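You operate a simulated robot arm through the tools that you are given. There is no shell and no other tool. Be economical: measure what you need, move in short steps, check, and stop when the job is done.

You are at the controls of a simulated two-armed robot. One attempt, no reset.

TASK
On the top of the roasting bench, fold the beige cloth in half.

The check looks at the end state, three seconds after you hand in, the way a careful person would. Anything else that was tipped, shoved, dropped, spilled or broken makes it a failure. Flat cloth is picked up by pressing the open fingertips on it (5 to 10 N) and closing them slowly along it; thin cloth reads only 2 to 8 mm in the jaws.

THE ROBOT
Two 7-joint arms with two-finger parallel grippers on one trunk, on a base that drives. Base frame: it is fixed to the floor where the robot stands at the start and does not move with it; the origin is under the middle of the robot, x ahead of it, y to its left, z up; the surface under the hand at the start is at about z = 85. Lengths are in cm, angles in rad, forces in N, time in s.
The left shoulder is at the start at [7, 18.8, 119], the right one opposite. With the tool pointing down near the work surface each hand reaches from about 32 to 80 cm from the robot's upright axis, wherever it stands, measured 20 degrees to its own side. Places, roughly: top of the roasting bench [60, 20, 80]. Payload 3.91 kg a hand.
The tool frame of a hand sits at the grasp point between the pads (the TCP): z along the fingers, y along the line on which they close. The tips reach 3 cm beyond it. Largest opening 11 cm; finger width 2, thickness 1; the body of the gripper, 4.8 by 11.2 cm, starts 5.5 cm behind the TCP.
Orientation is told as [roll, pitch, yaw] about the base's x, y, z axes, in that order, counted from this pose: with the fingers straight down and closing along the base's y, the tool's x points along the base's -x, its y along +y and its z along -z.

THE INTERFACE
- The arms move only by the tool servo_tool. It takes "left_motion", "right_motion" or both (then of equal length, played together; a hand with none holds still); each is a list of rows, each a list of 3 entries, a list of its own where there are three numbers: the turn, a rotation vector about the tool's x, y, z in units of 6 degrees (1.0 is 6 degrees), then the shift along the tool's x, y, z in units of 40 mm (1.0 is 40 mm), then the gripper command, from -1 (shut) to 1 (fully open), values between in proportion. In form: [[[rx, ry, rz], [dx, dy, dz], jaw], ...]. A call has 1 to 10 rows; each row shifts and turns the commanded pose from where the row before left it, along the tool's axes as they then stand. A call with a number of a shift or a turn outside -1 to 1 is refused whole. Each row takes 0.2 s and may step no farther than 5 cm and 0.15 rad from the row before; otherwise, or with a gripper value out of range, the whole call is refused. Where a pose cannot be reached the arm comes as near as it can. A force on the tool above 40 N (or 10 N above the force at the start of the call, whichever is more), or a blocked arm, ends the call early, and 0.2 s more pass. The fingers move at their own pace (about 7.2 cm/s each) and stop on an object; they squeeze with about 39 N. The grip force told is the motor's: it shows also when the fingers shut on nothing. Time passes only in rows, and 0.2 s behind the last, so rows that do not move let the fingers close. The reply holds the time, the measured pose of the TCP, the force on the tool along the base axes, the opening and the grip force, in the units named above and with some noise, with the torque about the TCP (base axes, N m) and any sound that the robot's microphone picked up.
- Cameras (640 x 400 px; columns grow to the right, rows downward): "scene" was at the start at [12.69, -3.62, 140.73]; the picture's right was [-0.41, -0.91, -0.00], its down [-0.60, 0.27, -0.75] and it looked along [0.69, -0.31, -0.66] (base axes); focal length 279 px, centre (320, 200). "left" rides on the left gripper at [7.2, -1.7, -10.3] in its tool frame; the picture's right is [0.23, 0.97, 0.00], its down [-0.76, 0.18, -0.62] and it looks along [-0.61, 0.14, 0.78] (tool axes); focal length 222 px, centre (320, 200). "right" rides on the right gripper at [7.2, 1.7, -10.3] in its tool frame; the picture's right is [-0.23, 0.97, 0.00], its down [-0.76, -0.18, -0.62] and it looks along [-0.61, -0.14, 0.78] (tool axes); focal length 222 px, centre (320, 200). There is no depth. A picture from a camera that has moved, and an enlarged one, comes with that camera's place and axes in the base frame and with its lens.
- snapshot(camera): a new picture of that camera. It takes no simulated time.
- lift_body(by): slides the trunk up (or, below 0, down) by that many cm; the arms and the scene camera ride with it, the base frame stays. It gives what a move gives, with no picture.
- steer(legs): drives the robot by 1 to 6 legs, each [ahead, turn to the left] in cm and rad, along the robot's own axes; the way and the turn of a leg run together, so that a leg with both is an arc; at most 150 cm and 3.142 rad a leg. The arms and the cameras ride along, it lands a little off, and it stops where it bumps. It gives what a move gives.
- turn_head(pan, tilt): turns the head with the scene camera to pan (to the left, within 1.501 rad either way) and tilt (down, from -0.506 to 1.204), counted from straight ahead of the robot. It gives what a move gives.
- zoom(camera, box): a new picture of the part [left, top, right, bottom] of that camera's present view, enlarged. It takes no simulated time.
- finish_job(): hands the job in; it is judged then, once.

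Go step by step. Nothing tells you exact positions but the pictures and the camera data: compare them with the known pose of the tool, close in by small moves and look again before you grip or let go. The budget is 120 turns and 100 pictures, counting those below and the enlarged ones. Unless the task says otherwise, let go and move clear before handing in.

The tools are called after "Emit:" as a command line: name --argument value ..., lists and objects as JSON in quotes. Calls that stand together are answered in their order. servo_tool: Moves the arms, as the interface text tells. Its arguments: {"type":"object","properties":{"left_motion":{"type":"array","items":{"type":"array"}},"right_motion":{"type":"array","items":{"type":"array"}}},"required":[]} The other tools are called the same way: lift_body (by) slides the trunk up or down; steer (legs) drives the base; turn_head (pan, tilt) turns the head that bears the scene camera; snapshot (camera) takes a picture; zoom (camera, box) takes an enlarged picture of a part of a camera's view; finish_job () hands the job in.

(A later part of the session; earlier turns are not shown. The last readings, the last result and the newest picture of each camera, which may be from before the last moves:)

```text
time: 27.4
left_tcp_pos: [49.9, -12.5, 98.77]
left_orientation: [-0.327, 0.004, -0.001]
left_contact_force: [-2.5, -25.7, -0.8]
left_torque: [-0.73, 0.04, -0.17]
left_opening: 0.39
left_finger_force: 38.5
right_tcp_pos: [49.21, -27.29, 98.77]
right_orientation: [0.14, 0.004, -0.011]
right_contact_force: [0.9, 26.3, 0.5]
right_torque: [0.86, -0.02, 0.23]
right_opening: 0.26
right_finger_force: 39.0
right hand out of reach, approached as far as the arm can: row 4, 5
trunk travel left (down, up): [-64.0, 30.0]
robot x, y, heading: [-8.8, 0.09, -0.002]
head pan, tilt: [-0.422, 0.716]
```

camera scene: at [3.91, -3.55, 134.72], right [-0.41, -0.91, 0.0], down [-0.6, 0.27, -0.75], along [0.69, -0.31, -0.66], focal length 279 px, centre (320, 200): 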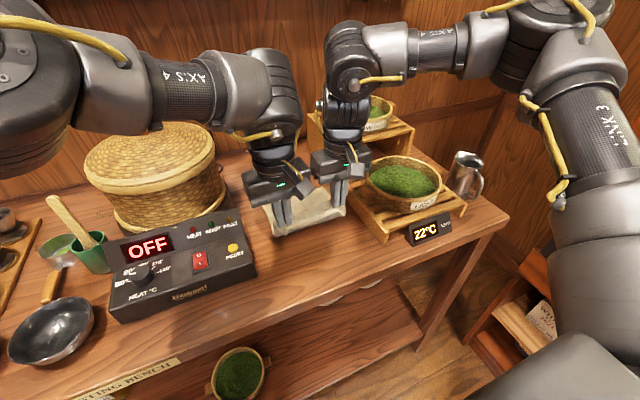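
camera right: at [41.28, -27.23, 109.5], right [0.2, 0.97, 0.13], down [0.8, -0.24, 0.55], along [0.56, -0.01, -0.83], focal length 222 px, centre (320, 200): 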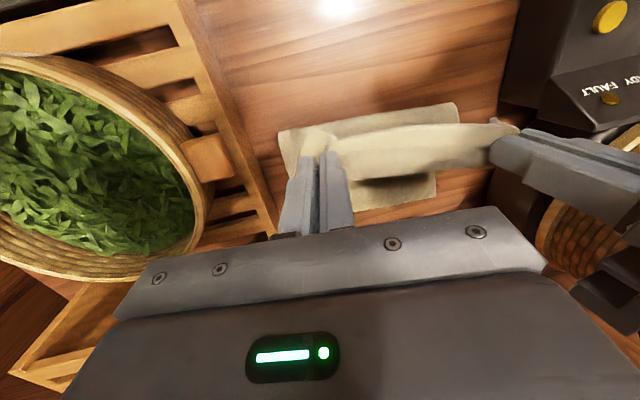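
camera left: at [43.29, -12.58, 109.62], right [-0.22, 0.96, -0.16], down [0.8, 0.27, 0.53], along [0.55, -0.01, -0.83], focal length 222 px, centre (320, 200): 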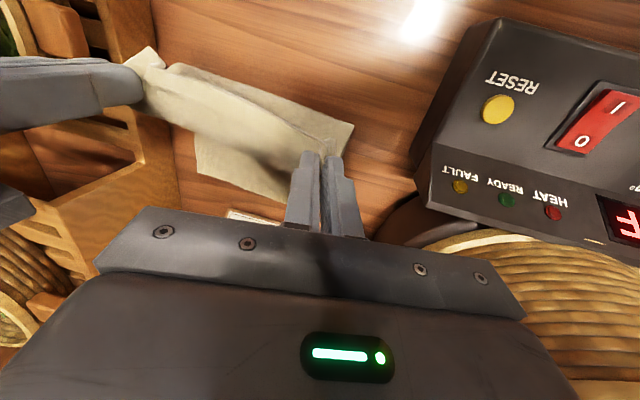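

The right hand slides along some limit. Let me look at the arm postures.

Emit:
snapshot --camera "scene"

Emit:
snapshot --camera "right"

```text
70 pictures are left
camera scene: at [3.82, -3.61, 134.73], right [-0.41, -0.91, 0.0], down [-0.6, 0.27, -0.75], along [0.69, -0.31, -0.66], focal length 279 px, centre (320, 200)
```

scene: 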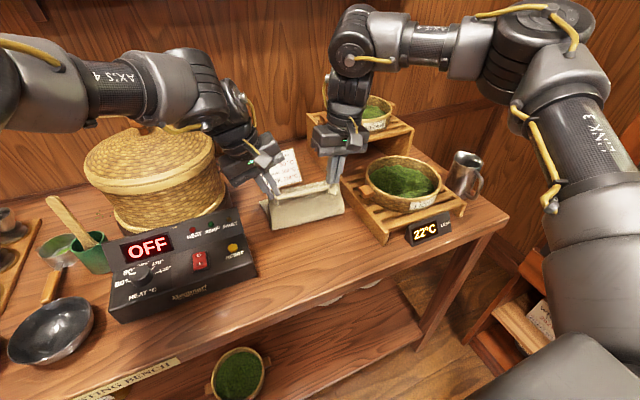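

```text
69 pictures are left
camera right: at [41.98, -27.05, 109.19], right [0.24, 0.96, 0.13], down [0.76, -0.27, 0.59], along [0.6, -0.04, -0.8], focal length 222 px, centre (320, 200)
```

right: 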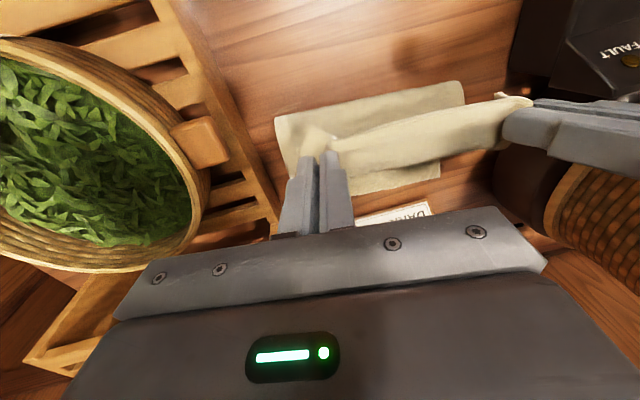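

Idea: keep the arms' pose and drive the base forward (it has 9 cm back to its start spot), lowering in between. First level the hands and relax the cloth a little.

Emit:
servo_tool --left_motion '[[[0, 0, 0], [0.15, 0, 0], -1], [[0, 0, 0], [0.15, 0, 0], -1], [[0, 0, 0], [0.1, 0, 0], -1], [[0, 0, 0], [0, 0, 0], -1]]' --right_motion '[[[0, 0, 0], [0.15, 0.08, 0], -1], [[0, 0, 0], [0.1, 0.08, 0], -1], [[0.4, 0, 0], [0, 0.08, 0], -1], [[0, 0, 0], [0, 0, 0], -1]]'

Emit:
steer --legs '[[4, 0]]'

```text
time: 28.4
left_tcp_pos: [48.4, -12.48, 98.65]
left_orientation: [-0.323, 0.003, 0.001]
left_contact_force: [-0.2, -18.4, -0.1]
left_torque: [-0.51, 0.01, -0.1]
left_opening: 0.36
left_finger_force: 39.2
right_tcp_pos: [47.62, -26.73, 98.85]
right_orientation: [0.097, 0.006, -0.011]
right_contact_force: [1.3, 18.1, 0.3]
right_torque: [0.63, -0.02, 0.17]
right_opening: 0.23
right_finger_force: 38.7
right hand out of reach, approached as far as the arm can: row 3
trunk travel left (down, up): [-64.0, 30.0]
robot x, y, heading: [-9.13, -0.13, -0.007]
head pan, tilt: [-0.422, 0.716]
```

```text
time: 29.3
left_tcp_pos: [51.45, -12.59, 99.35]
left_orientation: [-0.324, -0.007, 0.0]
left_contact_force: [-1.2, -18.6, 0.0]
left_torque: [-0.4, -0.06, -0.08]
left_opening: 0.34
left_finger_force: 39.0
right_tcp_pos: [50.83, -26.93, 99.44]
right_orientation: [0.095, -0.006, -0.013]
right_contact_force: [-0.6, 18.1, 0.0]
right_torque: [0.59, -0.06, 0.2]
right_opening: 0.26
right_finger_force: 39.6
trunk travel left (down, up): [-64.0, 30.0]
robot x, y, heading: [-5.38, -0.1, -0.005]
head pan, tilt: [-0.422, 0.716]
```

Driving works. Now lower about 3 cm.

Emit:
servo_tool --left_motion '[[[0, 0, 0], [0, 0.08, 0.24], -1], [[0, 0, 0], [0, 0.08, 0.24], -1], [[0, 0, 0], [0, 0.08, 0.24], -1], [[0, 0, 0], [0, 0, 0], -1]]' --right_motion '[[[0, 0, 0], [-0.05, -0.02, 0.25], -1], [[0, 0, 0], [-0.05, -0.02, 0.25], -1], [[0, 0, 0], [-0.05, -0.02, 0.25], -1], [[0, 0, 0], [0, 0, 0], -1]]'

Emit:
steer --legs '[[3, 0]]'

Emit:
snapshot --camera "scene"

Emit:
snapshot --camera "right"

Emit:
snapshot --camera "left"

```text
time: 30.3
left_tcp_pos: [52.14, -12.62, 95.89]
left_orientation: [-0.325, 0.001, -0.002]
left_contact_force: [-0.1, -17.1, 0.0]
left_torque: [-0.47, -0.01, -0.1]
left_opening: 0.31
left_finger_force: 38.6
right_tcp_pos: [51.89, -26.99, 96.08]
right_orientation: [0.099, 0.002, -0.013]
right_contact_force: [-0.3, 16.7, 0.6]
right_torque: [0.56, -0.06, 0.16]
right_opening: 0.24
right_finger_force: 38.7
right hand out of reach, approached as far as the arm can: row 3
trunk travel left (down, up): [-64.0, 30.0]
robot x, y, heading: [-4.81, -0.11, -0.001]
head pan, tilt: [-0.422, 0.716]
```

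```text
time: 31.1
left_tcp_pos: [54.62, -12.74, 96.27]
left_orientation: [-0.325, -0.006, -0.004]
left_contact_force: [0.0, -18.5, -0.5]
left_torque: [-0.5, -0.02, -0.08]
left_opening: 0.36
left_finger_force: 39.3
right_tcp_pos: [54.12, -27.07, 96.45]
right_orientation: [0.099, -0.006, -0.014]
right_contact_force: [-0.6, 17.8, -1.0]
right_torque: [0.63, -0.04, 0.18]
right_opening: 0.26
right_finger_force: 39.4
trunk travel left (down, up): [-64.0, 30.0]
robot x, y, heading: [-2.03, 0.22, -0.001]
head pan, tilt: [-0.422, 0.716]
```

```text
68 pictures are left
camera scene: at [9.93, -3.61, 134.83], right [-0.41, -0.91, 0.0], down [-0.59, 0.27, -0.76], along [0.69, -0.31, -0.65], focal length 279 px, centre (320, 200)
```

scene: 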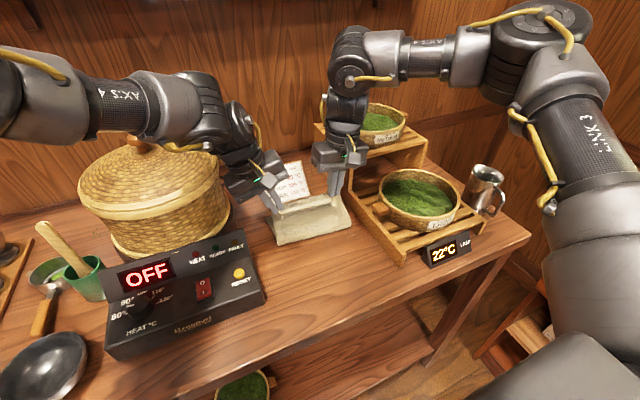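

```text
67 pictures are left
camera right: at [46.95, -26.34, 106.74], right [0.24, 0.97, 0.1], down [0.75, -0.25, 0.61], along [0.61, -0.07, -0.79], focal length 222 px, centre (320, 200)
```

right: 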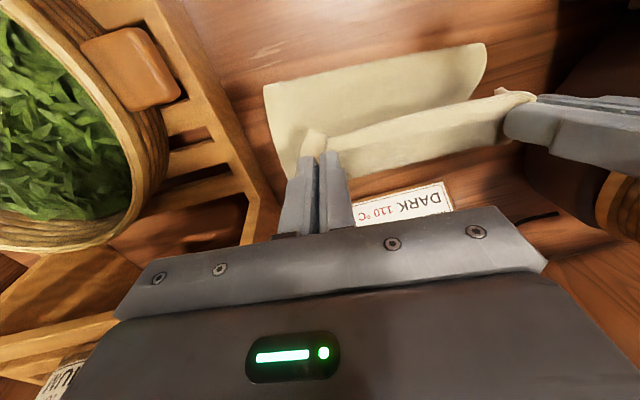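

```text
66 pictures are left
camera left: at [47.24, -10.87, 106.52], right [-0.22, 0.92, -0.31], down [0.76, 0.36, 0.54], along [0.61, -0.12, -0.78], focal length 222 px, centre (320, 200)
```

left: 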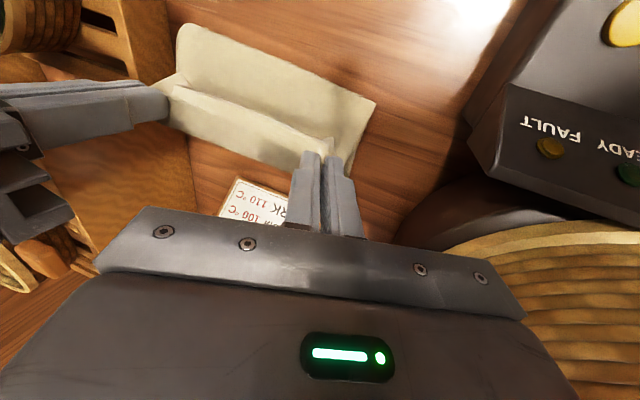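

The left wrist leans toward the basket, so I unroll it before going further, compensating at the tip.

Emit:
servo_tool --left_motion '[[[-0.5, 0, 0], [0, -0.03, 0], -1], [[-0.5, 0, 0], [0, -0.03, 0], -1], [[-0.5, 0, 0], [0, -0.03, 0], -1], [[-0.4, 0, 0], [0, -0.02, 0], -1], [[0, 0, 0], [0, 0, 0], -1]]'

```text
time: 32.3
left_tcp_pos: [55.1, -13.11, 95.93]
left_orientation: [-0.131, 0.001, -0.006]
left_contact_force: [0.4, -21.6, 0.2]
left_torque: [-0.72, -0.03, -0.06]
left_opening: 0.33
left_finger_force: 39.5
right_tcp_pos: [54.76, -26.85, 95.97]
right_orientation: [0.101, 0.0, -0.012]
right_contact_force: [-0.5, 20.8, -0.4]
right_torque: [0.69, -0.02, 0.2]
right_opening: 0.23
right_finger_force: 38.8
trunk travel left (down, up): [-64.0, 30.0]
robot x, y, heading: [-2.2, 0.19, 0.0]
head pan, tilt: [-0.422, 0.716]
```

Now lower ~3 cm with a bit of forward.

Emit:
servo_tool --left_motion '[[[0, 0, 0], [-0.08, 0.03, 0.25], -1], [[0, 0, 0], [-0.08, 0.03, 0.25], -1], [[0, 0, 0], [-0.08, 0.03, 0.25], -1], [[0, 0, 0], [0, 0, 0], -1]]' --right_motion '[[[0, 0, 0], [-0.08, -0.02, 0.25], -1], [[0, 0, 0], [-0.08, -0.02, 0.25], -1], [[0, 0, 0], [-0.08, -0.02, 0.25], -1], [[0, 0, 0], [0, 0, 0], -1]]'

Emit:
steer --legs '[[2.2, 0]]'

Emit:
snapshot --camera "right"

Emit:
snapshot --camera "left"

Emit:
zoom --camera "scene" --box '[190, 80, 430, 240]'

```text
time: 33.4
left_tcp_pos: [55.54, -13.09, 92.95]
left_orientation: [-0.142, 0.0, -0.015]
left_contact_force: [-0.2, -21.0, 1.1]
left_torque: [-0.7, -0.03, -0.07]
left_opening: 0.37
left_finger_force: 39.0
left hand out of reach, approached as far as the arm can: row 1, 3
right_tcp_pos: [55.07, -27.16, 93.41]
right_orientation: [0.118, -0.008, -0.004]
right_contact_force: [-0.9, 20.5, -0.4]
right_torque: [0.69, -0.03, 0.18]
right_opening: 0.26
right_finger_force: 39.0
right hand out of reach, approached as far as the arm can: row 2, 3
trunk travel left (down, up): [-64.0, 30.0]
robot x, y, heading: [-1.9, -0.03, -0.005]
head pan, tilt: [-0.422, 0.716]
stopped in row 4 (left hand): the force on the tool passed its limit at 40 N (the readings are from after the stop); the commanded pose is now the measured one
```

```text
time: 34.3
left_tcp_pos: [57.73, -13.37, 93.0]
left_orientation: [-0.146, 0.001, -0.021]
left_contact_force: [0.2, -10.9, 0.3]
left_torque: [-0.37, -0.01, -0.03]
left_opening: 0.33
left_finger_force: 39.4
right_tcp_pos: [57.45, -26.9, 93.64]
right_orientation: [0.122, -0.013, -0.001]
right_contact_force: [0.6, 11.1, 0.2]
right_torque: [0.37, 0.0, 0.13]
right_opening: 0.23
right_finger_force: 39.1
trunk travel left (down, up): [-64.0, 30.0]
robot x, y, heading: [-0.12, 0.06, -0.001]
head pan, tilt: [-0.422, 0.716]
stopped in leg 1: the force on the tool passed its limit at 52 N (the readings are from after the stop); the commanded pose is now the measured one
```

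```text
65 pictures are left
camera right: at [50.02, -26.54, 103.94], right [0.23, 0.97, 0.12], down [0.75, -0.25, 0.61], along [0.62, -0.05, -0.79], focal length 222 px, centre (320, 200)
```

right: 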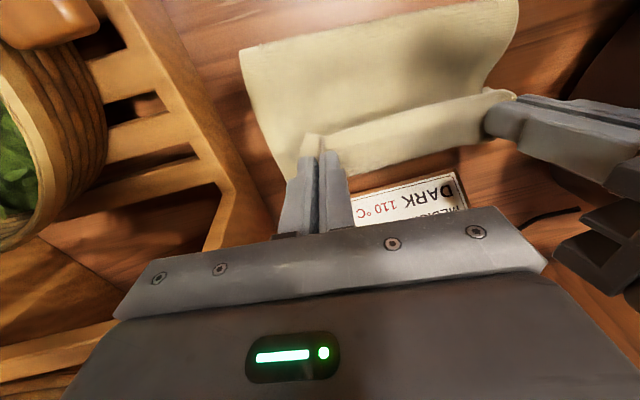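

```text
64 pictures are left
camera left: at [50.3, -13.29, 103.42], right [-0.21, 0.97, -0.14], down [0.77, 0.25, 0.59], along [0.61, 0.01, -0.8], focal length 222 px, centre (320, 200)
```

left: 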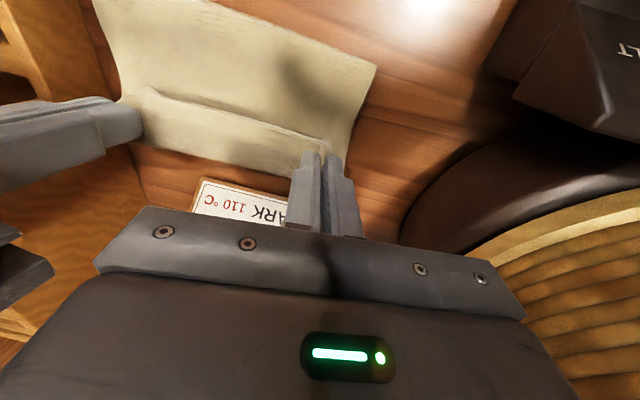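

```text
2.50 times, centred on (310, 160) of scene
camera zoom: at [12.99, -3.65, 134.72], right [-0.41, -0.91, 0.0], down [-0.6, 0.27, -0.75], along [0.69, -0.31, -0.66], focal length 697 px, centre (345, 300)
```

zoom: 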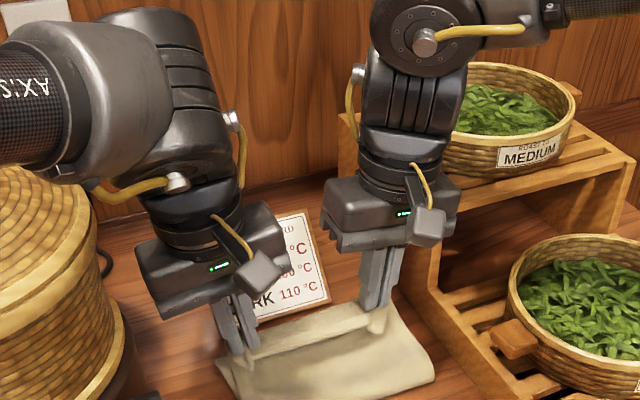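

The fold is nearly over. I check left-arm clearance to the basket before lowering further.

Emit:
snapshot --camera "scene"

Emit:
zoom --camera "scene" --box '[60, 60, 300, 220]'

```text
62 pictures are left
camera scene: at [12.99, -3.65, 134.72], right [-0.41, -0.91, 0.0], down [-0.6, 0.27, -0.75], along [0.69, -0.31, -0.66], focal length 279 px, centre (320, 200)
```

scene: 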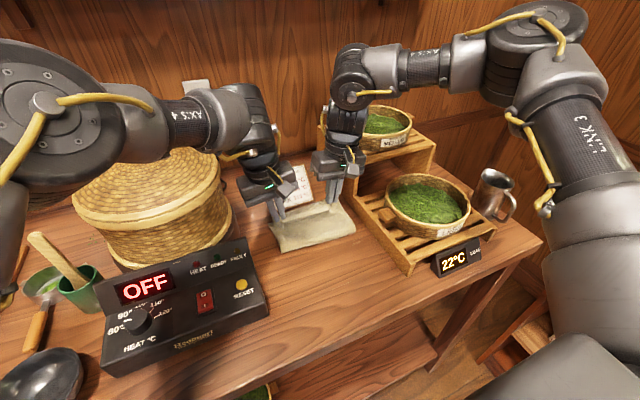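

```text
2.50 times, centred on (180, 140) of scene
camera zoom: at [12.99, -3.65, 134.72], right [-0.41, -0.91, 0.0], down [-0.6, 0.27, -0.75], along [0.69, -0.31, -0.66], focal length 697 px, centre (670, 350)
```

zoom: 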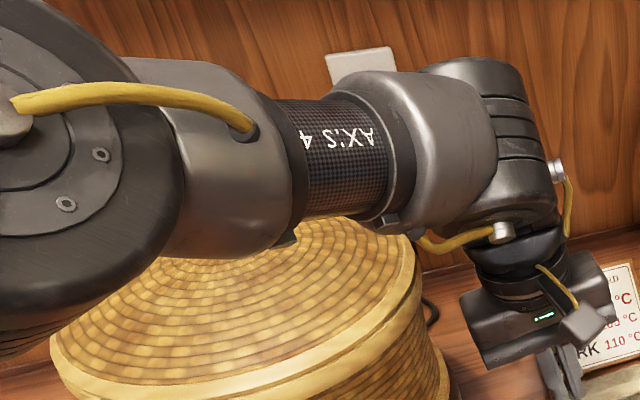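

Clearances look adequate. Lower the trunk by 2.5 cm.

Emit:
lift_body --by -2.5

Emit:
servo_tool --left_motion '[[[0, 0, 0], [-0.15, 0, 0], -1], [[0, 0, 0], [-0.15, 0, 0], -1], [[0, 0, 0], [-0.1, 0, 0], -1], [[0, 0, 0], [0, 0, 0], -1]]' --right_motion '[[[0, 0, 0], [-0.15, 0, 0], -1], [[0, 0, 0], [-0.15, 0, 0], -1], [[0, 0, 0], [-0.15, 0, 0], -1], [[0, 0, 0], [0, 0, 0], -1]]'

Emit:
snapshot --camera "right"

Emit:
snapshot --camera "left"

Emit:
zoom --camera "scene" --box '[190, 100, 430, 260]'

```text
time: 35.0
left_tcp_pos: [57.73, -13.03, 90.56]
left_orientation: [-0.147, 0.0, -0.017]
left_contact_force: [-0.8, -13.1, 1.7]
left_torque: [-0.41, -0.01, -0.09]
left_opening: 0.33
left_finger_force: 39.0
right_tcp_pos: [57.36, -26.77, 91.04]
right_orientation: [0.121, -0.01, 0.0]
right_contact_force: [0.9, 24.4, -3.5]
right_torque: [-0.25, -0.01, 0.28]
right_opening: 0.27
right_finger_force: 38.8
trunk travel left (down, up): [-61.5, 32.5]
robot x, y, heading: [0.29, 0.11, -0.004]
head pan, tilt: [-0.422, 0.716]
```

```text
time: 36.0
left_tcp_pos: [58.8, -12.53, 90.57]
left_orientation: [-0.15, -0.001, -0.021]
left_contact_force: [-2.5, -26.7, 1.3]
left_torque: [-0.89, 0.09, -0.14]
left_opening: 0.38
left_finger_force: 39.2
left hand out of reach, approached as far as the arm can: row 1, 2
right_tcp_pos: [57.38, -26.62, 91.24]
right_orientation: [0.123, -0.014, -0.003]
right_contact_force: [0.8, 40.6, -6.9]
right_torque: [0.3, -0.11, 0.27]
right_opening: 0.24
right_finger_force: 39.0
right hand out of reach, approached as far as the arm can: row 1, 2, 3
trunk travel left (down, up): [-61.5, 32.5]
robot x, y, heading: [0.48, -0.17, -0.002]
head pan, tilt: [-0.422, 0.716]
```

```text
60 pictures are left
camera right: at [50.0, -26.37, 101.47], right [0.23, 0.97, 0.12], down [0.75, -0.25, 0.61], along [0.62, -0.05, -0.79], focal length 222 px, centre (320, 200)
```

right: 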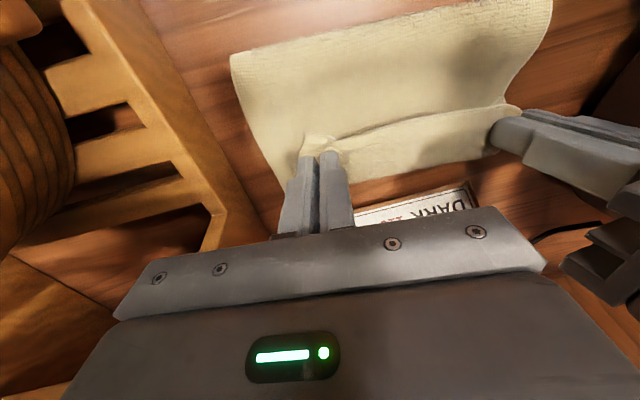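

```text
59 pictures are left
camera left: at [51.42, -12.37, 100.99], right [-0.21, 0.97, -0.15], down [0.77, 0.25, 0.59], along [0.61, 0.01, -0.79], focal length 222 px, centre (320, 200)
```

left: 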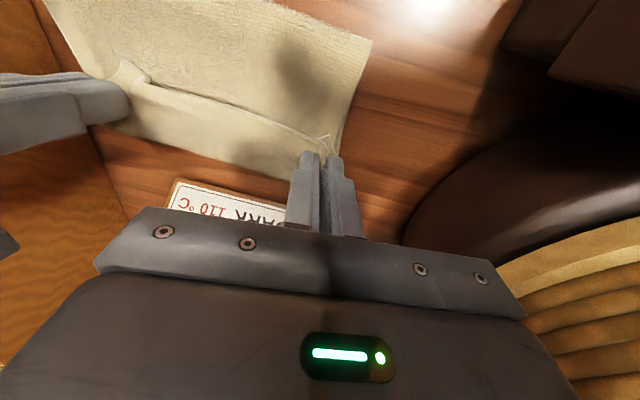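

```text
2.50 times, centred on (310, 180) of scene
camera zoom: at [12.93, -3.46, 132.23], right [-0.41, -0.91, 0.0], down [-0.6, 0.27, -0.75], along [0.69, -0.31, -0.66], focal length 697 px, centre (345, 250)
```

zoom: 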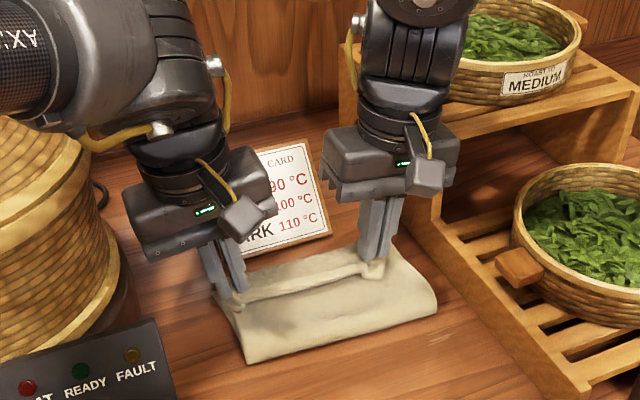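

The right tool shows extra sideways force (≈+14 N), so its body is probably touching the upper shelf. I back the right hand off at once: retract in −x and unroll.

Emit:
servo_tool --right_motion '[[[0.3, 0, 0], [0.12, 0.03, 0], -1], [[0.3, 0, 0], [0.12, 0.03, 0], -1], [[0.3, 0, 0], [0.1, 0.03, 0], -1], [[0, 0, 0], [0, 0, 0], -1]]' --left_motion '[[[0, 0, 0], [0.08, -0.02, 0], -1], [[0, 0, 0], [0.08, -0.02, 0], -1], [[0, 0, 0], [0.08, -0.02, 0], -1], [[0, 0, 0], [0, 0, 0], -1]]'

Emit:
snapshot --camera "scene"

```text
time: 37.0
left_tcp_pos: [57.84, -13.12, 90.57]
left_orientation: [-0.15, 0.002, -0.023]
left_contact_force: [-5.9, -33.2, 2.7]
left_torque: [-1.06, 0.2, -0.2]
left_opening: 0.41
left_finger_force: 38.7
right_tcp_pos: [55.33, -27.05, 91.41]
right_orientation: [0.036, -0.017, -0.003]
right_contact_force: [6.1, 33.4, -1.1]
right_torque: [1.09, -0.17, 0.17]
right_opening: 0.29
right_finger_force: 39.1
right hand out of reach, approached as far as the arm can: row 1, 2, 3
trunk travel left (down, up): [-61.5, 32.5]
robot x, y, heading: [0.25, -0.28, -0.01]
head pan, tilt: [-0.422, 0.716]
```

```text
57 pictures are left
camera scene: at [12.91, -3.67, 132.23], right [-0.41, -0.91, 0.0], down [-0.6, 0.27, -0.75], along [0.69, -0.31, -0.66], focal length 279 px, centre (320, 200)
```

scene: 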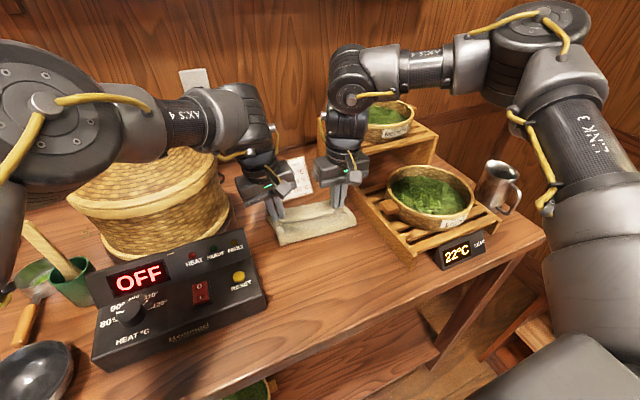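

Contact is gone (forces now balance as pure cloth tension). Try easing the right hand forward again at this upright angle with tension reduced.

Emit:
servo_tool --left_motion '[[[0, 0, 0], [0, -0.04, 0], -1], [[0, 0, 0], [0, -0.04, 0], -1], [[0, 0, 0], [0, 0, 0], -1], [[0, 0, 0], [0, 0, 0], -1]]' --right_motion '[[[0, 0, 0], [0, 0.06, 0], -1], [[0, 0, 0], [-0.1, 0.06, 0], -1], [[0, 0, 0], [-0.1, 0, 0.03], -1], [[0, 0, 0], [0, 0, 0], -1]]'

Emit:
snapshot --camera "right"

```text
time: 38.0
left_tcp_pos: [57.8, -13.24, 90.61]
left_orientation: [-0.152, 0.001, -0.024]
left_contact_force: [-5.8, -32.9, 2.7]
left_torque: [-1.05, 0.16, -0.18]
left_opening: 0.39
left_finger_force: 39.1
right_tcp_pos: [55.44, -27.21, 91.51]
right_orientation: [0.032, -0.015, -0.002]
right_contact_force: [5.5, 33.8, -1.3]
right_torque: [1.06, -0.18, 0.23]
right_opening: 0.29
right_finger_force: 38.6
right hand out of reach, approached as far as the arm can: row 2
trunk travel left (down, up): [-61.5, 32.5]
robot x, y, heading: [0.35, -0.41, -0.006]
head pan, tilt: [-0.422, 0.716]
```

```text
56 pictures are left
camera right: at [48.05, -26.05, 101.62], right [0.23, 0.97, 0.04], down [0.75, -0.2, 0.63], along [0.62, -0.12, -0.78], focal length 222 px, centre (320, 200)
```

right: 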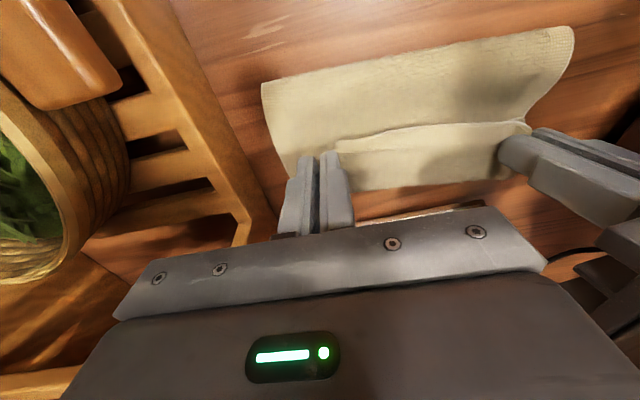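

I'll release both gently here (edge is close above the far half) and look at how it lies.

Emit:
servo_tool --left_motion '[[[0, 0, 0], [0, 0, 0], -0.9], [[0, 0, 0], [0, 0, 0], -0.8], [[0, 0, 0], [0, 0, 0], -0.7], [[0, 0, 0], [0, 0, 0], -0.6], [[0, 0, 0], [0, 0, 0], -0.6]]' --right_motion '[[[0, 0, 0], [0, 0, 0], -0.9], [[0, 0, 0], [0, 0, 0], -0.8], [[0, 0, 0], [0, 0, 0], -0.7], [[0, 0, 0], [0, 0, 0], -0.6], [[0, 0, 0], [0, 0, 0], -0.6]]'

Emit:
snapshot --camera "right"

Emit:
snapshot --camera "left"

Emit:
zoom --camera "scene" --box '[190, 100, 430, 260]'

```text
time: 39.2
left_tcp_pos: [57.84, -12.99, 90.61]
left_orientation: [-0.146, -0.001, -0.018]
left_contact_force: [0.3, -0.2, 0.1]
left_torque: [0.02, 0.01, -0.01]
left_opening: 2.2
left_finger_force: 0.0
right_tcp_pos: [55.31, -27.48, 91.33]
right_orientation: [0.026, -0.011, -0.004]
right_contact_force: [-0.1, -0.1, 0.7]
right_torque: [0.01, 0.01, -0.01]
right_opening: 2.2
right_finger_force: 0.0
trunk travel left (down, up): [-61.5, 32.5]
robot x, y, heading: [-0.2, -0.04, -0.002]
head pan, tilt: [-0.422, 0.716]
```

```text
55 pictures are left
camera right: at [48.0, -26.19, 101.61], right [0.23, 0.97, 0.03], down [0.75, -0.2, 0.63], along [0.62, -0.12, -0.78], focal length 222 px, centre (320, 200)
```

right: 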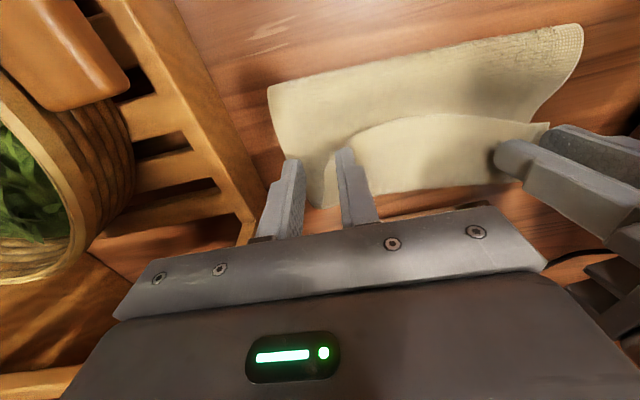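

```text
54 pictures are left
camera left: at [50.52, -13.0, 101.04], right [-0.21, 0.97, -0.14], down [0.77, 0.25, 0.59], along [0.61, 0.02, -0.79], focal length 222 px, centre (320, 200)
```

left: 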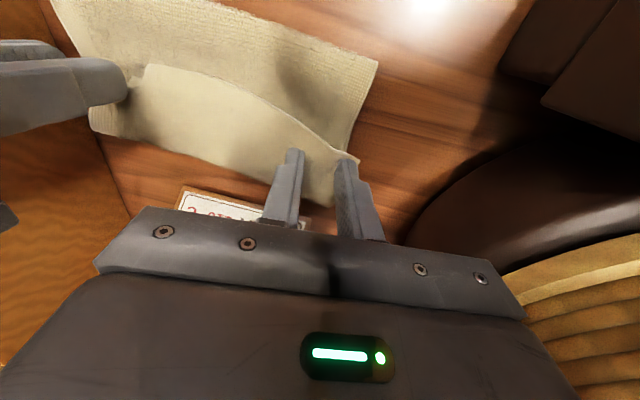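

```text
2.50 times, centred on (310, 180) of scene
camera zoom: at [12.91, -3.65, 132.23], right [-0.41, -0.91, 0.0], down [-0.6, 0.27, -0.75], along [0.69, -0.31, -0.66], focal length 697 px, centre (345, 250)
```

zoom: 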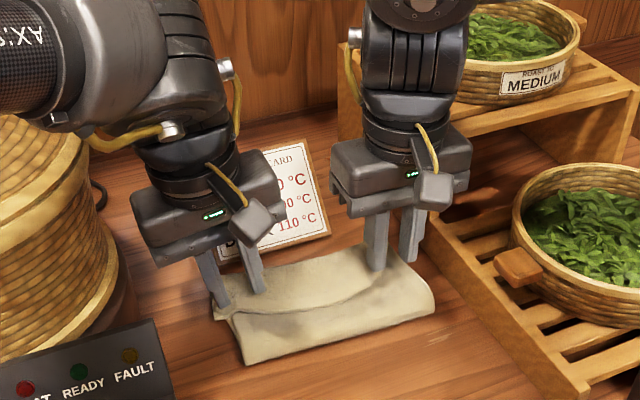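

Released. I lift both hands straight up for a clear view.

Emit:
servo_tool --left_motion '[[[0, 0, 0], [0, 0, -0.5], -0.6], [[0, 0, 0], [0, 0, -0.7], -0.6], [[0, 0, 0], [0, 0, -0.8], -0.6], [[0, 0, 0], [0, 0, -0.8], -0.6], [[0, 0, 0], [0, 0, 0], -0.6]]' --right_motion '[[[0, 0, 0], [0, 0, -0.5], -0.6], [[0, 0, 0], [0, 0, -0.7], -0.6], [[0, 0, 0], [0, 0, -0.8], -0.6], [[0, 0, 0], [0, 0, -0.8], -0.6], [[0, 0, 0], [0, 0, 0], -0.6]]'

Emit:
steer --legs '[[-9, 0]]'

Emit:
snapshot --camera "right"

Emit:
snapshot --camera "left"

Emit:
zoom --camera "scene" --box '[190, 80, 430, 240]'

```text
time: 40.5
left_tcp_pos: [58.19, -11.27, 101.63]
left_orientation: [-0.149, 0.009, -0.009]
left_contact_force: [1.0, 0.2, -0.9]
left_torque: [0.05, 0.03, 0.0]
left_opening: 2.21
left_finger_force: 0.0
right_tcp_pos: [54.57, -28.59, 102.2]
right_orientation: [0.03, -0.013, -0.006]
right_contact_force: [0.1, 0.2, -0.4]
right_torque: [0.0, 0.01, -0.01]
right_opening: 2.21
right_finger_force: 0.0
right hand out of reach, approached as far as the arm can: row 3, 4
trunk travel left (down, up): [-61.5, 32.5]
robot x, y, heading: [0.19, -0.05, -0.001]
head pan, tilt: [-0.422, 0.716]
```

```text
time: 41.6
left_tcp_pos: [48.99, -11.36, 102.06]
left_orientation: [-0.149, 0.004, -0.008]
left_contact_force: [-0.1, -0.6, 0.0]
left_torque: [-0.01, -0.05, -0.01]
left_opening: 2.21
left_finger_force: 0.1
right_tcp_pos: [45.2, -28.42, 102.37]
right_orientation: [0.03, -0.016, -0.004]
right_contact_force: [-0.3, 0.5, 0.0]
right_torque: [-0.04, -0.01, 0.01]
right_opening: 2.21
right_finger_force: 0.1
trunk travel left (down, up): [-61.5, 32.5]
robot x, y, heading: [-9.05, 0.16, -0.005]
head pan, tilt: [-0.422, 0.716]
```

```text
52 pictures are left
camera right: at [37.77, -27.12, 112.48], right [0.23, 0.97, 0.03], down [0.75, -0.2, 0.63], along [0.62, -0.12, -0.78], focal length 222 px, centre (320, 200)
```

right: 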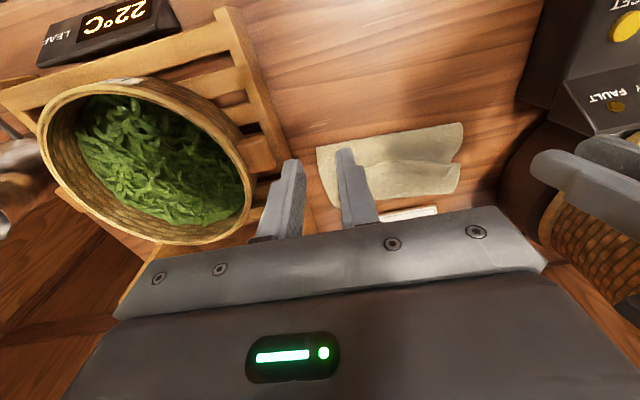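

```text
51 pictures are left
camera left: at [41.61, -11.34, 112.3], right [-0.22, 0.96, -0.14], down [0.77, 0.26, 0.59], along [0.6, 0.02, -0.8], focal length 222 px, centre (320, 200)
```

left: 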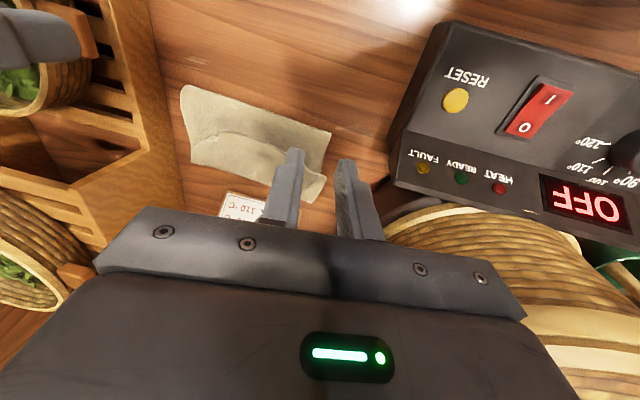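

```text
2.50 times, centred on (310, 160) of scene
camera zoom: at [3.6, -3.68, 132.24], right [-0.41, -0.91, 0.0], down [-0.6, 0.27, -0.75], along [0.69, -0.31, -0.66], focal length 697 px, centre (345, 300)
```

zoom: 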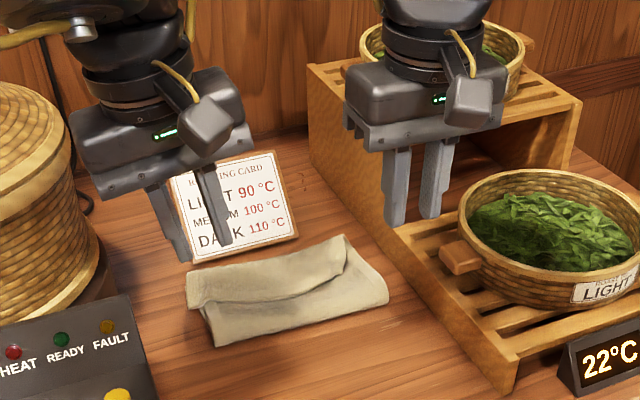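

The top edge flopped back into a hem, and the fold line crept to x≈51. I'll get a clearer view before deciding on the correction.

Emit:
servo_tool --left_motion '[[[0.5, 0, 0], [0.5, 0.5, -0.6], -0.5], [[0, 0, 0], [0.5, 0.7, -0.6], -0.5], [[0, 0, 0], [0.5, 0.7, -0.6], -0.5], [[0, 0, 0], [0, 0.7, 0], -0.5]]' --right_motion '[[[0, 0, 0], [0.5, -0.5, -0.6], -0.5], [[0, 0, 0], [0.5, -0.5, -0.6], -0.5], [[0, 0, 0], [0, -0.6, -0.6], -0.5], [[0, 0, 0], [0, -0.6, 0], -0.5]]'

Emit:
zoom --camera "scene" --box '[230, 130, 380, 230]'

Emit:
snapshot --camera "scene"

```text
time: 42.6
left_tcp_pos: [43.01, 0.5, 106.93]
left_orientation: [-0.203, 0.005, -0.008]
left_contact_force: [-0.1, -0.4, -0.5]
left_torque: [0.02, 0.04, 0.02]
left_opening: 2.77
left_finger_force: 0.0
right_tcp_pos: [41.2, -37.24, 109.25]
right_orientation: [0.03, -0.017, -0.004]
right_contact_force: [0.4, 0.2, 0.3]
right_torque: [0.03, 0.03, 0.01]
right_opening: 2.73
right_finger_force: 0.1
trunk travel left (down, up): [-61.5, 32.5]
robot x, y, heading: [-8.79, 0.22, -0.003]
head pan, tilt: [-0.422, 0.716]
```

```text
4.00 times, centred on (305, 180) of scene
camera zoom: at [3.78, -3.61, 132.22], right [-0.41, -0.91, 0.0], down [-0.6, 0.27, -0.75], along [0.69, -0.31, -0.66], focal length 1115 px, centre (380, 280)
```

zoom: 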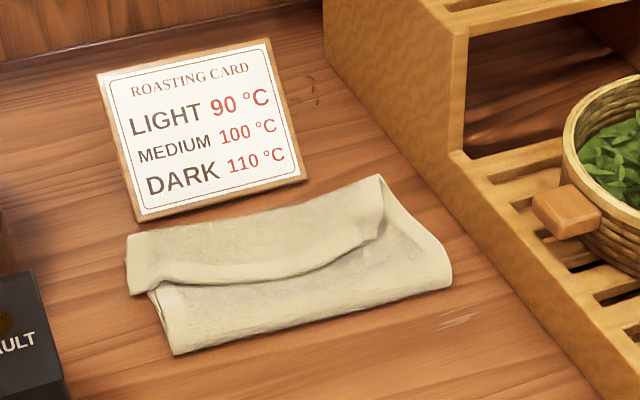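

```text
48 pictures are left
camera scene: at [3.78, -3.61, 132.22], right [-0.41, -0.91, 0.0], down [-0.6, 0.27, -0.75], along [0.69, -0.31, -0.66], focal length 279 px, centre (320, 200)
```

scene: 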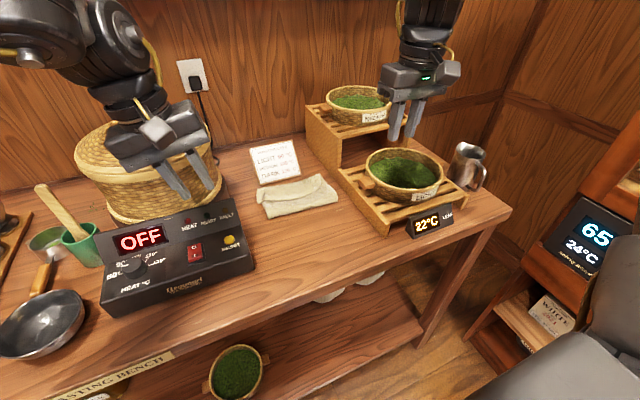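

It's clear now: the edge strip flopped back as a hem. The reliable fix is to unfold with one hand at a time and then refold from far to near, a direction in which my wrists can tilt. First I park the right hand, then drive forward.

Emit:
servo_tool --right_motion '[[[0, 0, 0], [0.7, -0.4, -0.5], -0.5], [[0, 0, 0], [0.7, -0.4, -0.5], -0.5], [[0, 0, 0], [0.7, -0.4, -0.5], -0.5], [[0, 0, 0], [0.5, 0, -0.5], -0.5], [[0, 0, 0], [0, 0, 0], -0.5]]'

Emit:
steer --legs '[[8.5, 0]]'

```text
time: 43.8
left_tcp_pos: [43.19, 0.54, 106.88]
left_orientation: [-0.204, 0.005, -0.01]
left_contact_force: [0.2, -0.1, -0.3]
left_torque: [-0.02, 0.0, 0.01]
left_opening: 2.75
left_finger_force: 0.0
right_tcp_pos: [30.51, -42.46, 116.79]
right_orientation: [0.03, -0.015, -0.004]
right_contact_force: [0.4, 1.1, 0.5]
right_torque: [0.03, 0.01, -0.02]
right_opening: 2.73
right_finger_force: 0.1
trunk travel left (down, up): [-61.5, 32.5]
robot x, y, heading: [-8.45, 0.04, -0.006]
head pan, tilt: [-0.422, 0.716]
```

```text
time: 44.9
left_tcp_pos: [50.19, 0.26, 106.82]
left_orientation: [-0.2, 0.027, -0.016]
left_contact_force: [0.7, 0.4, -1.0]
left_torque: [0.01, 0.08, -0.01]
left_opening: 2.75
left_finger_force: 0.2
right_tcp_pos: [38.21, -42.4, 116.63]
right_orientation: [0.03, -0.012, -0.006]
right_contact_force: [0.2, -0.2, 0.2]
right_torque: [0.04, 0.05, -0.01]
right_opening: 2.73
right_finger_force: 0.1
trunk travel left (down, up): [-61.5, 32.5]
robot x, y, heading: [-1.49, -0.18, -0.0]
head pan, tilt: [-0.422, 0.716]
stopped in leg 1: the force on the tool passed its limit at 75 N (the readings are from after the stop); the commanded pose is now the measured one
```

The left hand struck something on the way (probably the basket). Look at once.

Emit:
snapshot --camera "scene"

Emit:
snapshot --camera "left"

```text
47 pictures are left
camera scene: at [11.5, -3.67, 132.18], right [-0.41, -0.91, 0.0], down [-0.6, 0.27, -0.75], along [0.69, -0.31, -0.66], focal length 279 px, centre (320, 200)
```

scene: 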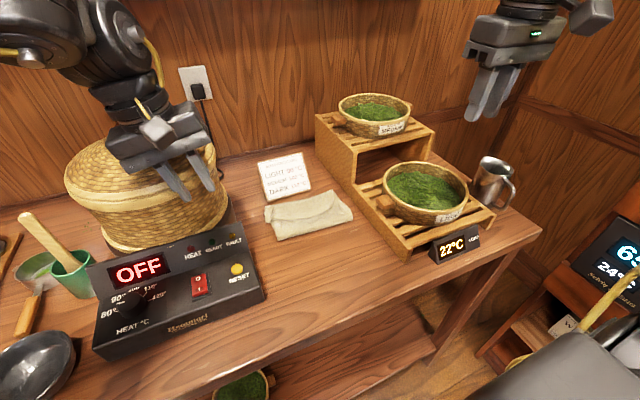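

```text
46 pictures are left
camera left: at [43.11, 0.9, 117.37], right [-0.22, 0.96, -0.19], down [0.78, 0.29, 0.56], along [0.59, -0.03, -0.81], focal length 222 px, centre (320, 200)
```

left: 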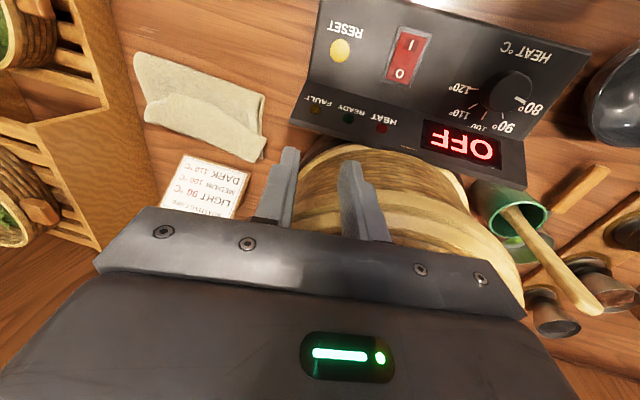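

Back the hand away from the lid first, then inspect the basket.

Emit:
servo_tool --left_motion '[[[0, 0, 0], [0.4, 0, 0], -0.5], [[0, 0, 0], [0.5, 0, -0.2], -0.5], [[0, 0, 0], [0.5, -0.3, -0.6], -0.5], [[0, 0, 0], [0, -0.5, -0.8], -0.5], [[0, 0, 0], [0, -0.5, -0.8], -0.5], [[0, 0, 0], [0, 0, 0], -0.5]]'

Emit:
snapshot --camera "scene"

Emit:
zoom --camera "scene" --box '[40, 110, 280, 270]'

```text
time: 46.3
left_tcp_pos: [44.61, -2.97, 117.46]
left_orientation: [-0.201, 0.022, -0.016]
left_contact_force: [0.8, 0.1, 0.1]
left_torque: [-0.01, 0.06, 0.01]
left_opening: 2.74
left_finger_force: 0.1
right_tcp_pos: [37.84, -42.44, 116.7]
right_orientation: [0.028, -0.014, -0.004]
right_contact_force: [1.0, -0.5, 1.2]
right_torque: [0.0, 0.02, -0.06]
right_opening: 2.77
right_finger_force: 0.0
trunk travel left (down, up): [-61.5, 32.5]
robot x, y, heading: [-1.48, 0.26, -0.004]
head pan, tilt: [-0.422, 0.716]
```

```text
45 pictures are left
camera scene: at [11.12, -3.6, 132.23], right [-0.41, -0.91, 0.0], down [-0.6, 0.27, -0.75], along [0.69, -0.31, -0.66], focal length 279 px, centre (320, 200)
```

scene: 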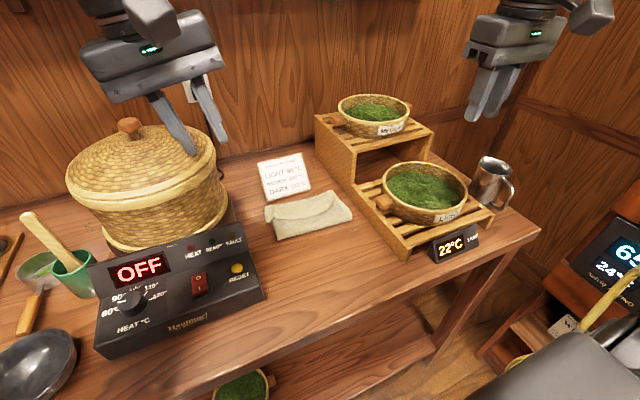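

```text
2.50 times, centred on (160, 190) of scene
camera zoom: at [11.12, -3.6, 132.23], right [-0.41, -0.91, 0.0], down [-0.6, 0.27, -0.75], along [0.69, -0.31, -0.66], focal length 697 px, centre (720, 225)
```

zoom: 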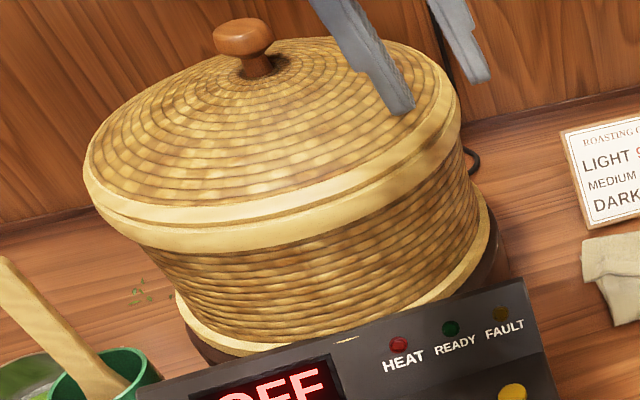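

The lid and basket triangulate to the same place as at the start, so no visible harm; the basket centre is nearer (x≈58, y≈6) than I had assumed. New plan: park the left arm away and use the right hand alone in the free channel at y≈−20 to pull the hem edge back and unfold.

Emit:
servo_tool --left_motion '[[[0, 0, 0], [0.7, 0.3, -0.4], -0.5], [[0, 0, 0], [0.7, 0.6, -0.4], -0.5], [[0, 0, 0], [0.7, 0.6, -0.4], -0.5], [[0, 0, 0], [0.5, 0.6, -0.2], -0.5], [[0, 0, 0], [0, 0.6, 0], -0.5], [[0, 0, 0], [0, 0.6, 0], -0.5], [[0, 0, 0], [0, 0, 0], -0.5], [[0, 0, 0], [0, 0, 0], -0.5], [[0, 0, 0], [0, 0, 0], -0.5]]' --right_motion '[[[0, 0, 0], [0, 0, 0], -0.45], [[0, 0, 0], [0, 0.6, 0], -0.45], [[0, 0, 0], [-0.3, 0.8, 0], -0.45], [[0, 0, 0], [-0.5, 0.8, 0], -0.45], [[0, 0, 0], [-0.6, 0.8, 0], -0.45], [[0, 0, 0], [-0.7, 0.8, 0], -0.45], [[0, 0, 0], [-0.8, 0.8, 0.3], -0.45], [[0, 0, 0], [-0.8, 0.8, 0.5], -0.45], [[0, 0, 0], [-0.8, 0.2, 0.5], -0.45]]'

```text
time: 48.3
left_tcp_pos: [34.48, 11.29, 120.47]
left_orientation: [-0.199, 0.025, -0.015]
left_contact_force: [0.6, -0.2, 0.7]
left_torque: [-0.04, 0.04, -0.03]
left_opening: 2.77
left_finger_force: 0.1
right_tcp_pos: [48.51, -26.17, 107.21]
right_orientation: [0.035, -0.018, -0.003]
right_contact_force: [0.3, -0.4, 0.2]
right_torque: [-0.01, -0.03, -0.02]
right_opening: 3.03
right_finger_force: 0.2
right hand out of reach, approached as far as the arm can: row 6, 7, 8, 9
trunk travel left (down, up): [-61.5, 32.5]
robot x, y, heading: [-1.5, 0.07, -0.004]
head pan, tilt: [-0.422, 0.716]
```

The limit belongs to the right arm's own wrist. I test whether yawing the right hand (+) frees it.

Emit:
servo_tool --right_motion '[[[0, 0, -1], [0, 0, 0], -0.45], [[0, 0, -1], [0, 0, 0], -0.45], [[0, 0, -1], [0, 0, 0], -0.45], [[0, 0, -1], [0, 0, 0], -0.45], [[0, 0, -1], [0, 0, 0], -0.45], [[0, 0, 0], [0, 0.5, 0], -0.45], [[0, 0, 0], [0, 0.5, 0], -0.45], [[0, 0, 0], [0, 0.5, 0], -0.45]]'

```text
time: 50.1
left_tcp_pos: [34.35, 11.3, 120.48]
left_orientation: [-0.201, 0.024, -0.016]
left_contact_force: [0.1, 0.5, -0.1]
left_torque: [0.0, -0.03, -0.03]
left_opening: 2.76
left_finger_force: 0.0
right_tcp_pos: [44.38, -22.71, 106.85]
right_orientation: [0.021, -0.033, 0.52]
right_contact_force: [0.6, -0.1, 0.5]
right_torque: [0.0, -0.03, 0.01]
right_opening: 3.03
right_finger_force: 0.0
right hand out of reach, approached as far as the arm can: row 6, 7, 8
trunk travel left (down, up): [-61.5, 32.5]
robot x, y, heading: [-1.55, 0.12, -0.005]
head pan, tilt: [-0.422, 0.716]
```

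The right arm can't come further inward than about −26° from the robot's heading. Turning the robot left puts the cloth in its comfortable zone. Raise the hand, back off, then turn.

Emit:
servo_tool --right_motion '[[[0, 0, 1], [0, -0.5, -0.7], -0.45], [[0, 0, 1], [0, -0.5, -0.7], -0.45], [[0, 0, 1], [0, -0.5, -0.7], -0.45], [[0, 0, 1], [0, -0.5, 0], -0.45], [[0, 0, 1], [0, -0.5, 0], -0.45], [[0, 0, 0], [0.5, 0, 0], -0.45], [[0, 0, 0], [0, 0, 0], -0.45]]'

Emit:
steer --legs '[[-9, 0], [0, 0.3]]'

Emit:
turn_head --pan -0.72 --tilt 0.716

Emit:
snapshot --camera "scene"

```text
time: 51.7
left_tcp_pos: [34.47, 11.37, 120.47]
left_orientation: [-0.202, 0.026, -0.016]
left_contact_force: [0.5, 0.1, 0.4]
left_torque: [0.02, 0.01, -0.01]
left_opening: 2.75
left_finger_force: 0.0
right_tcp_pos: [44.15, -33.14, 113.79]
right_orientation: [0.03, -0.015, -0.003]
right_contact_force: [1.0, 0.1, -0.1]
right_torque: [-0.03, -0.01, 0.0]
right_opening: 3.04
right_finger_force: 0.0
right hand out of reach, approached as far as the arm can: row 2, 3
trunk travel left (down, up): [-61.5, 32.5]
robot x, y, heading: [-1.75, -0.25, -0.004]
head pan, tilt: [-0.422, 0.716]
```

```text
time: 53.8
left_tcp_pos: [20.47, 21.6, 120.54]
left_orientation: [-0.2, 0.023, 0.286]
left_contact_force: [0.2, -0.1, 0.7]
left_torque: [0.0, 0.0, 0.04]
left_opening: 2.77
left_finger_force: 0.0
right_tcp_pos: [42.89, -18.17, 113.76]
right_orientation: [0.032, -0.015, 0.301]
right_contact_force: [-0.1, -0.5, -0.5]
right_torque: [-0.03, -0.02, -0.01]
right_opening: 3.02
right_finger_force: 0.1
trunk travel left (down, up): [-61.5, 32.5]
robot x, y, heading: [-10.71, 0.04, 0.303]
head pan, tilt: [-0.422, 0.716]
```

```text
time: 54.5
left_tcp_pos: [20.36, 21.54, 120.52]
left_orientation: [-0.203, 0.024, 0.286]
left_contact_force: [-0.4, 0.0, -1.5]
left_torque: [0.01, 0.0, 0.0]
left_opening: 2.77
left_finger_force: 0.0
right_tcp_pos: [42.92, -18.09, 113.82]
right_orientation: [0.03, -0.015, 0.301]
right_contact_force: [-1.1, 0.2, 0.1]
right_torque: [0.0, 0.02, 0.0]
right_opening: 3.04
right_finger_force: 0.1
trunk travel left (down, up): [-61.5, 32.5]
robot x, y, heading: [-10.4, -0.33, 0.304]
head pan, tilt: [-0.721, 0.716]
```

```text
43 pictures are left
camera scene: at [1.89, -2.07, 132.24], right [-0.41, -0.91, 0.0], down [-0.6, 0.27, -0.75], along [0.69, -0.31, -0.66], focal length 279 px, centre (320, 200)
```

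scene: 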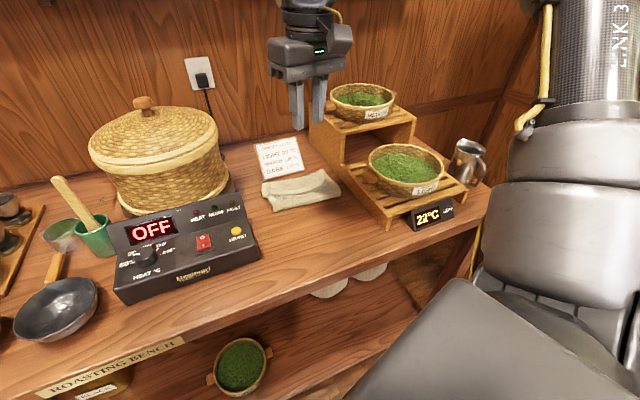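

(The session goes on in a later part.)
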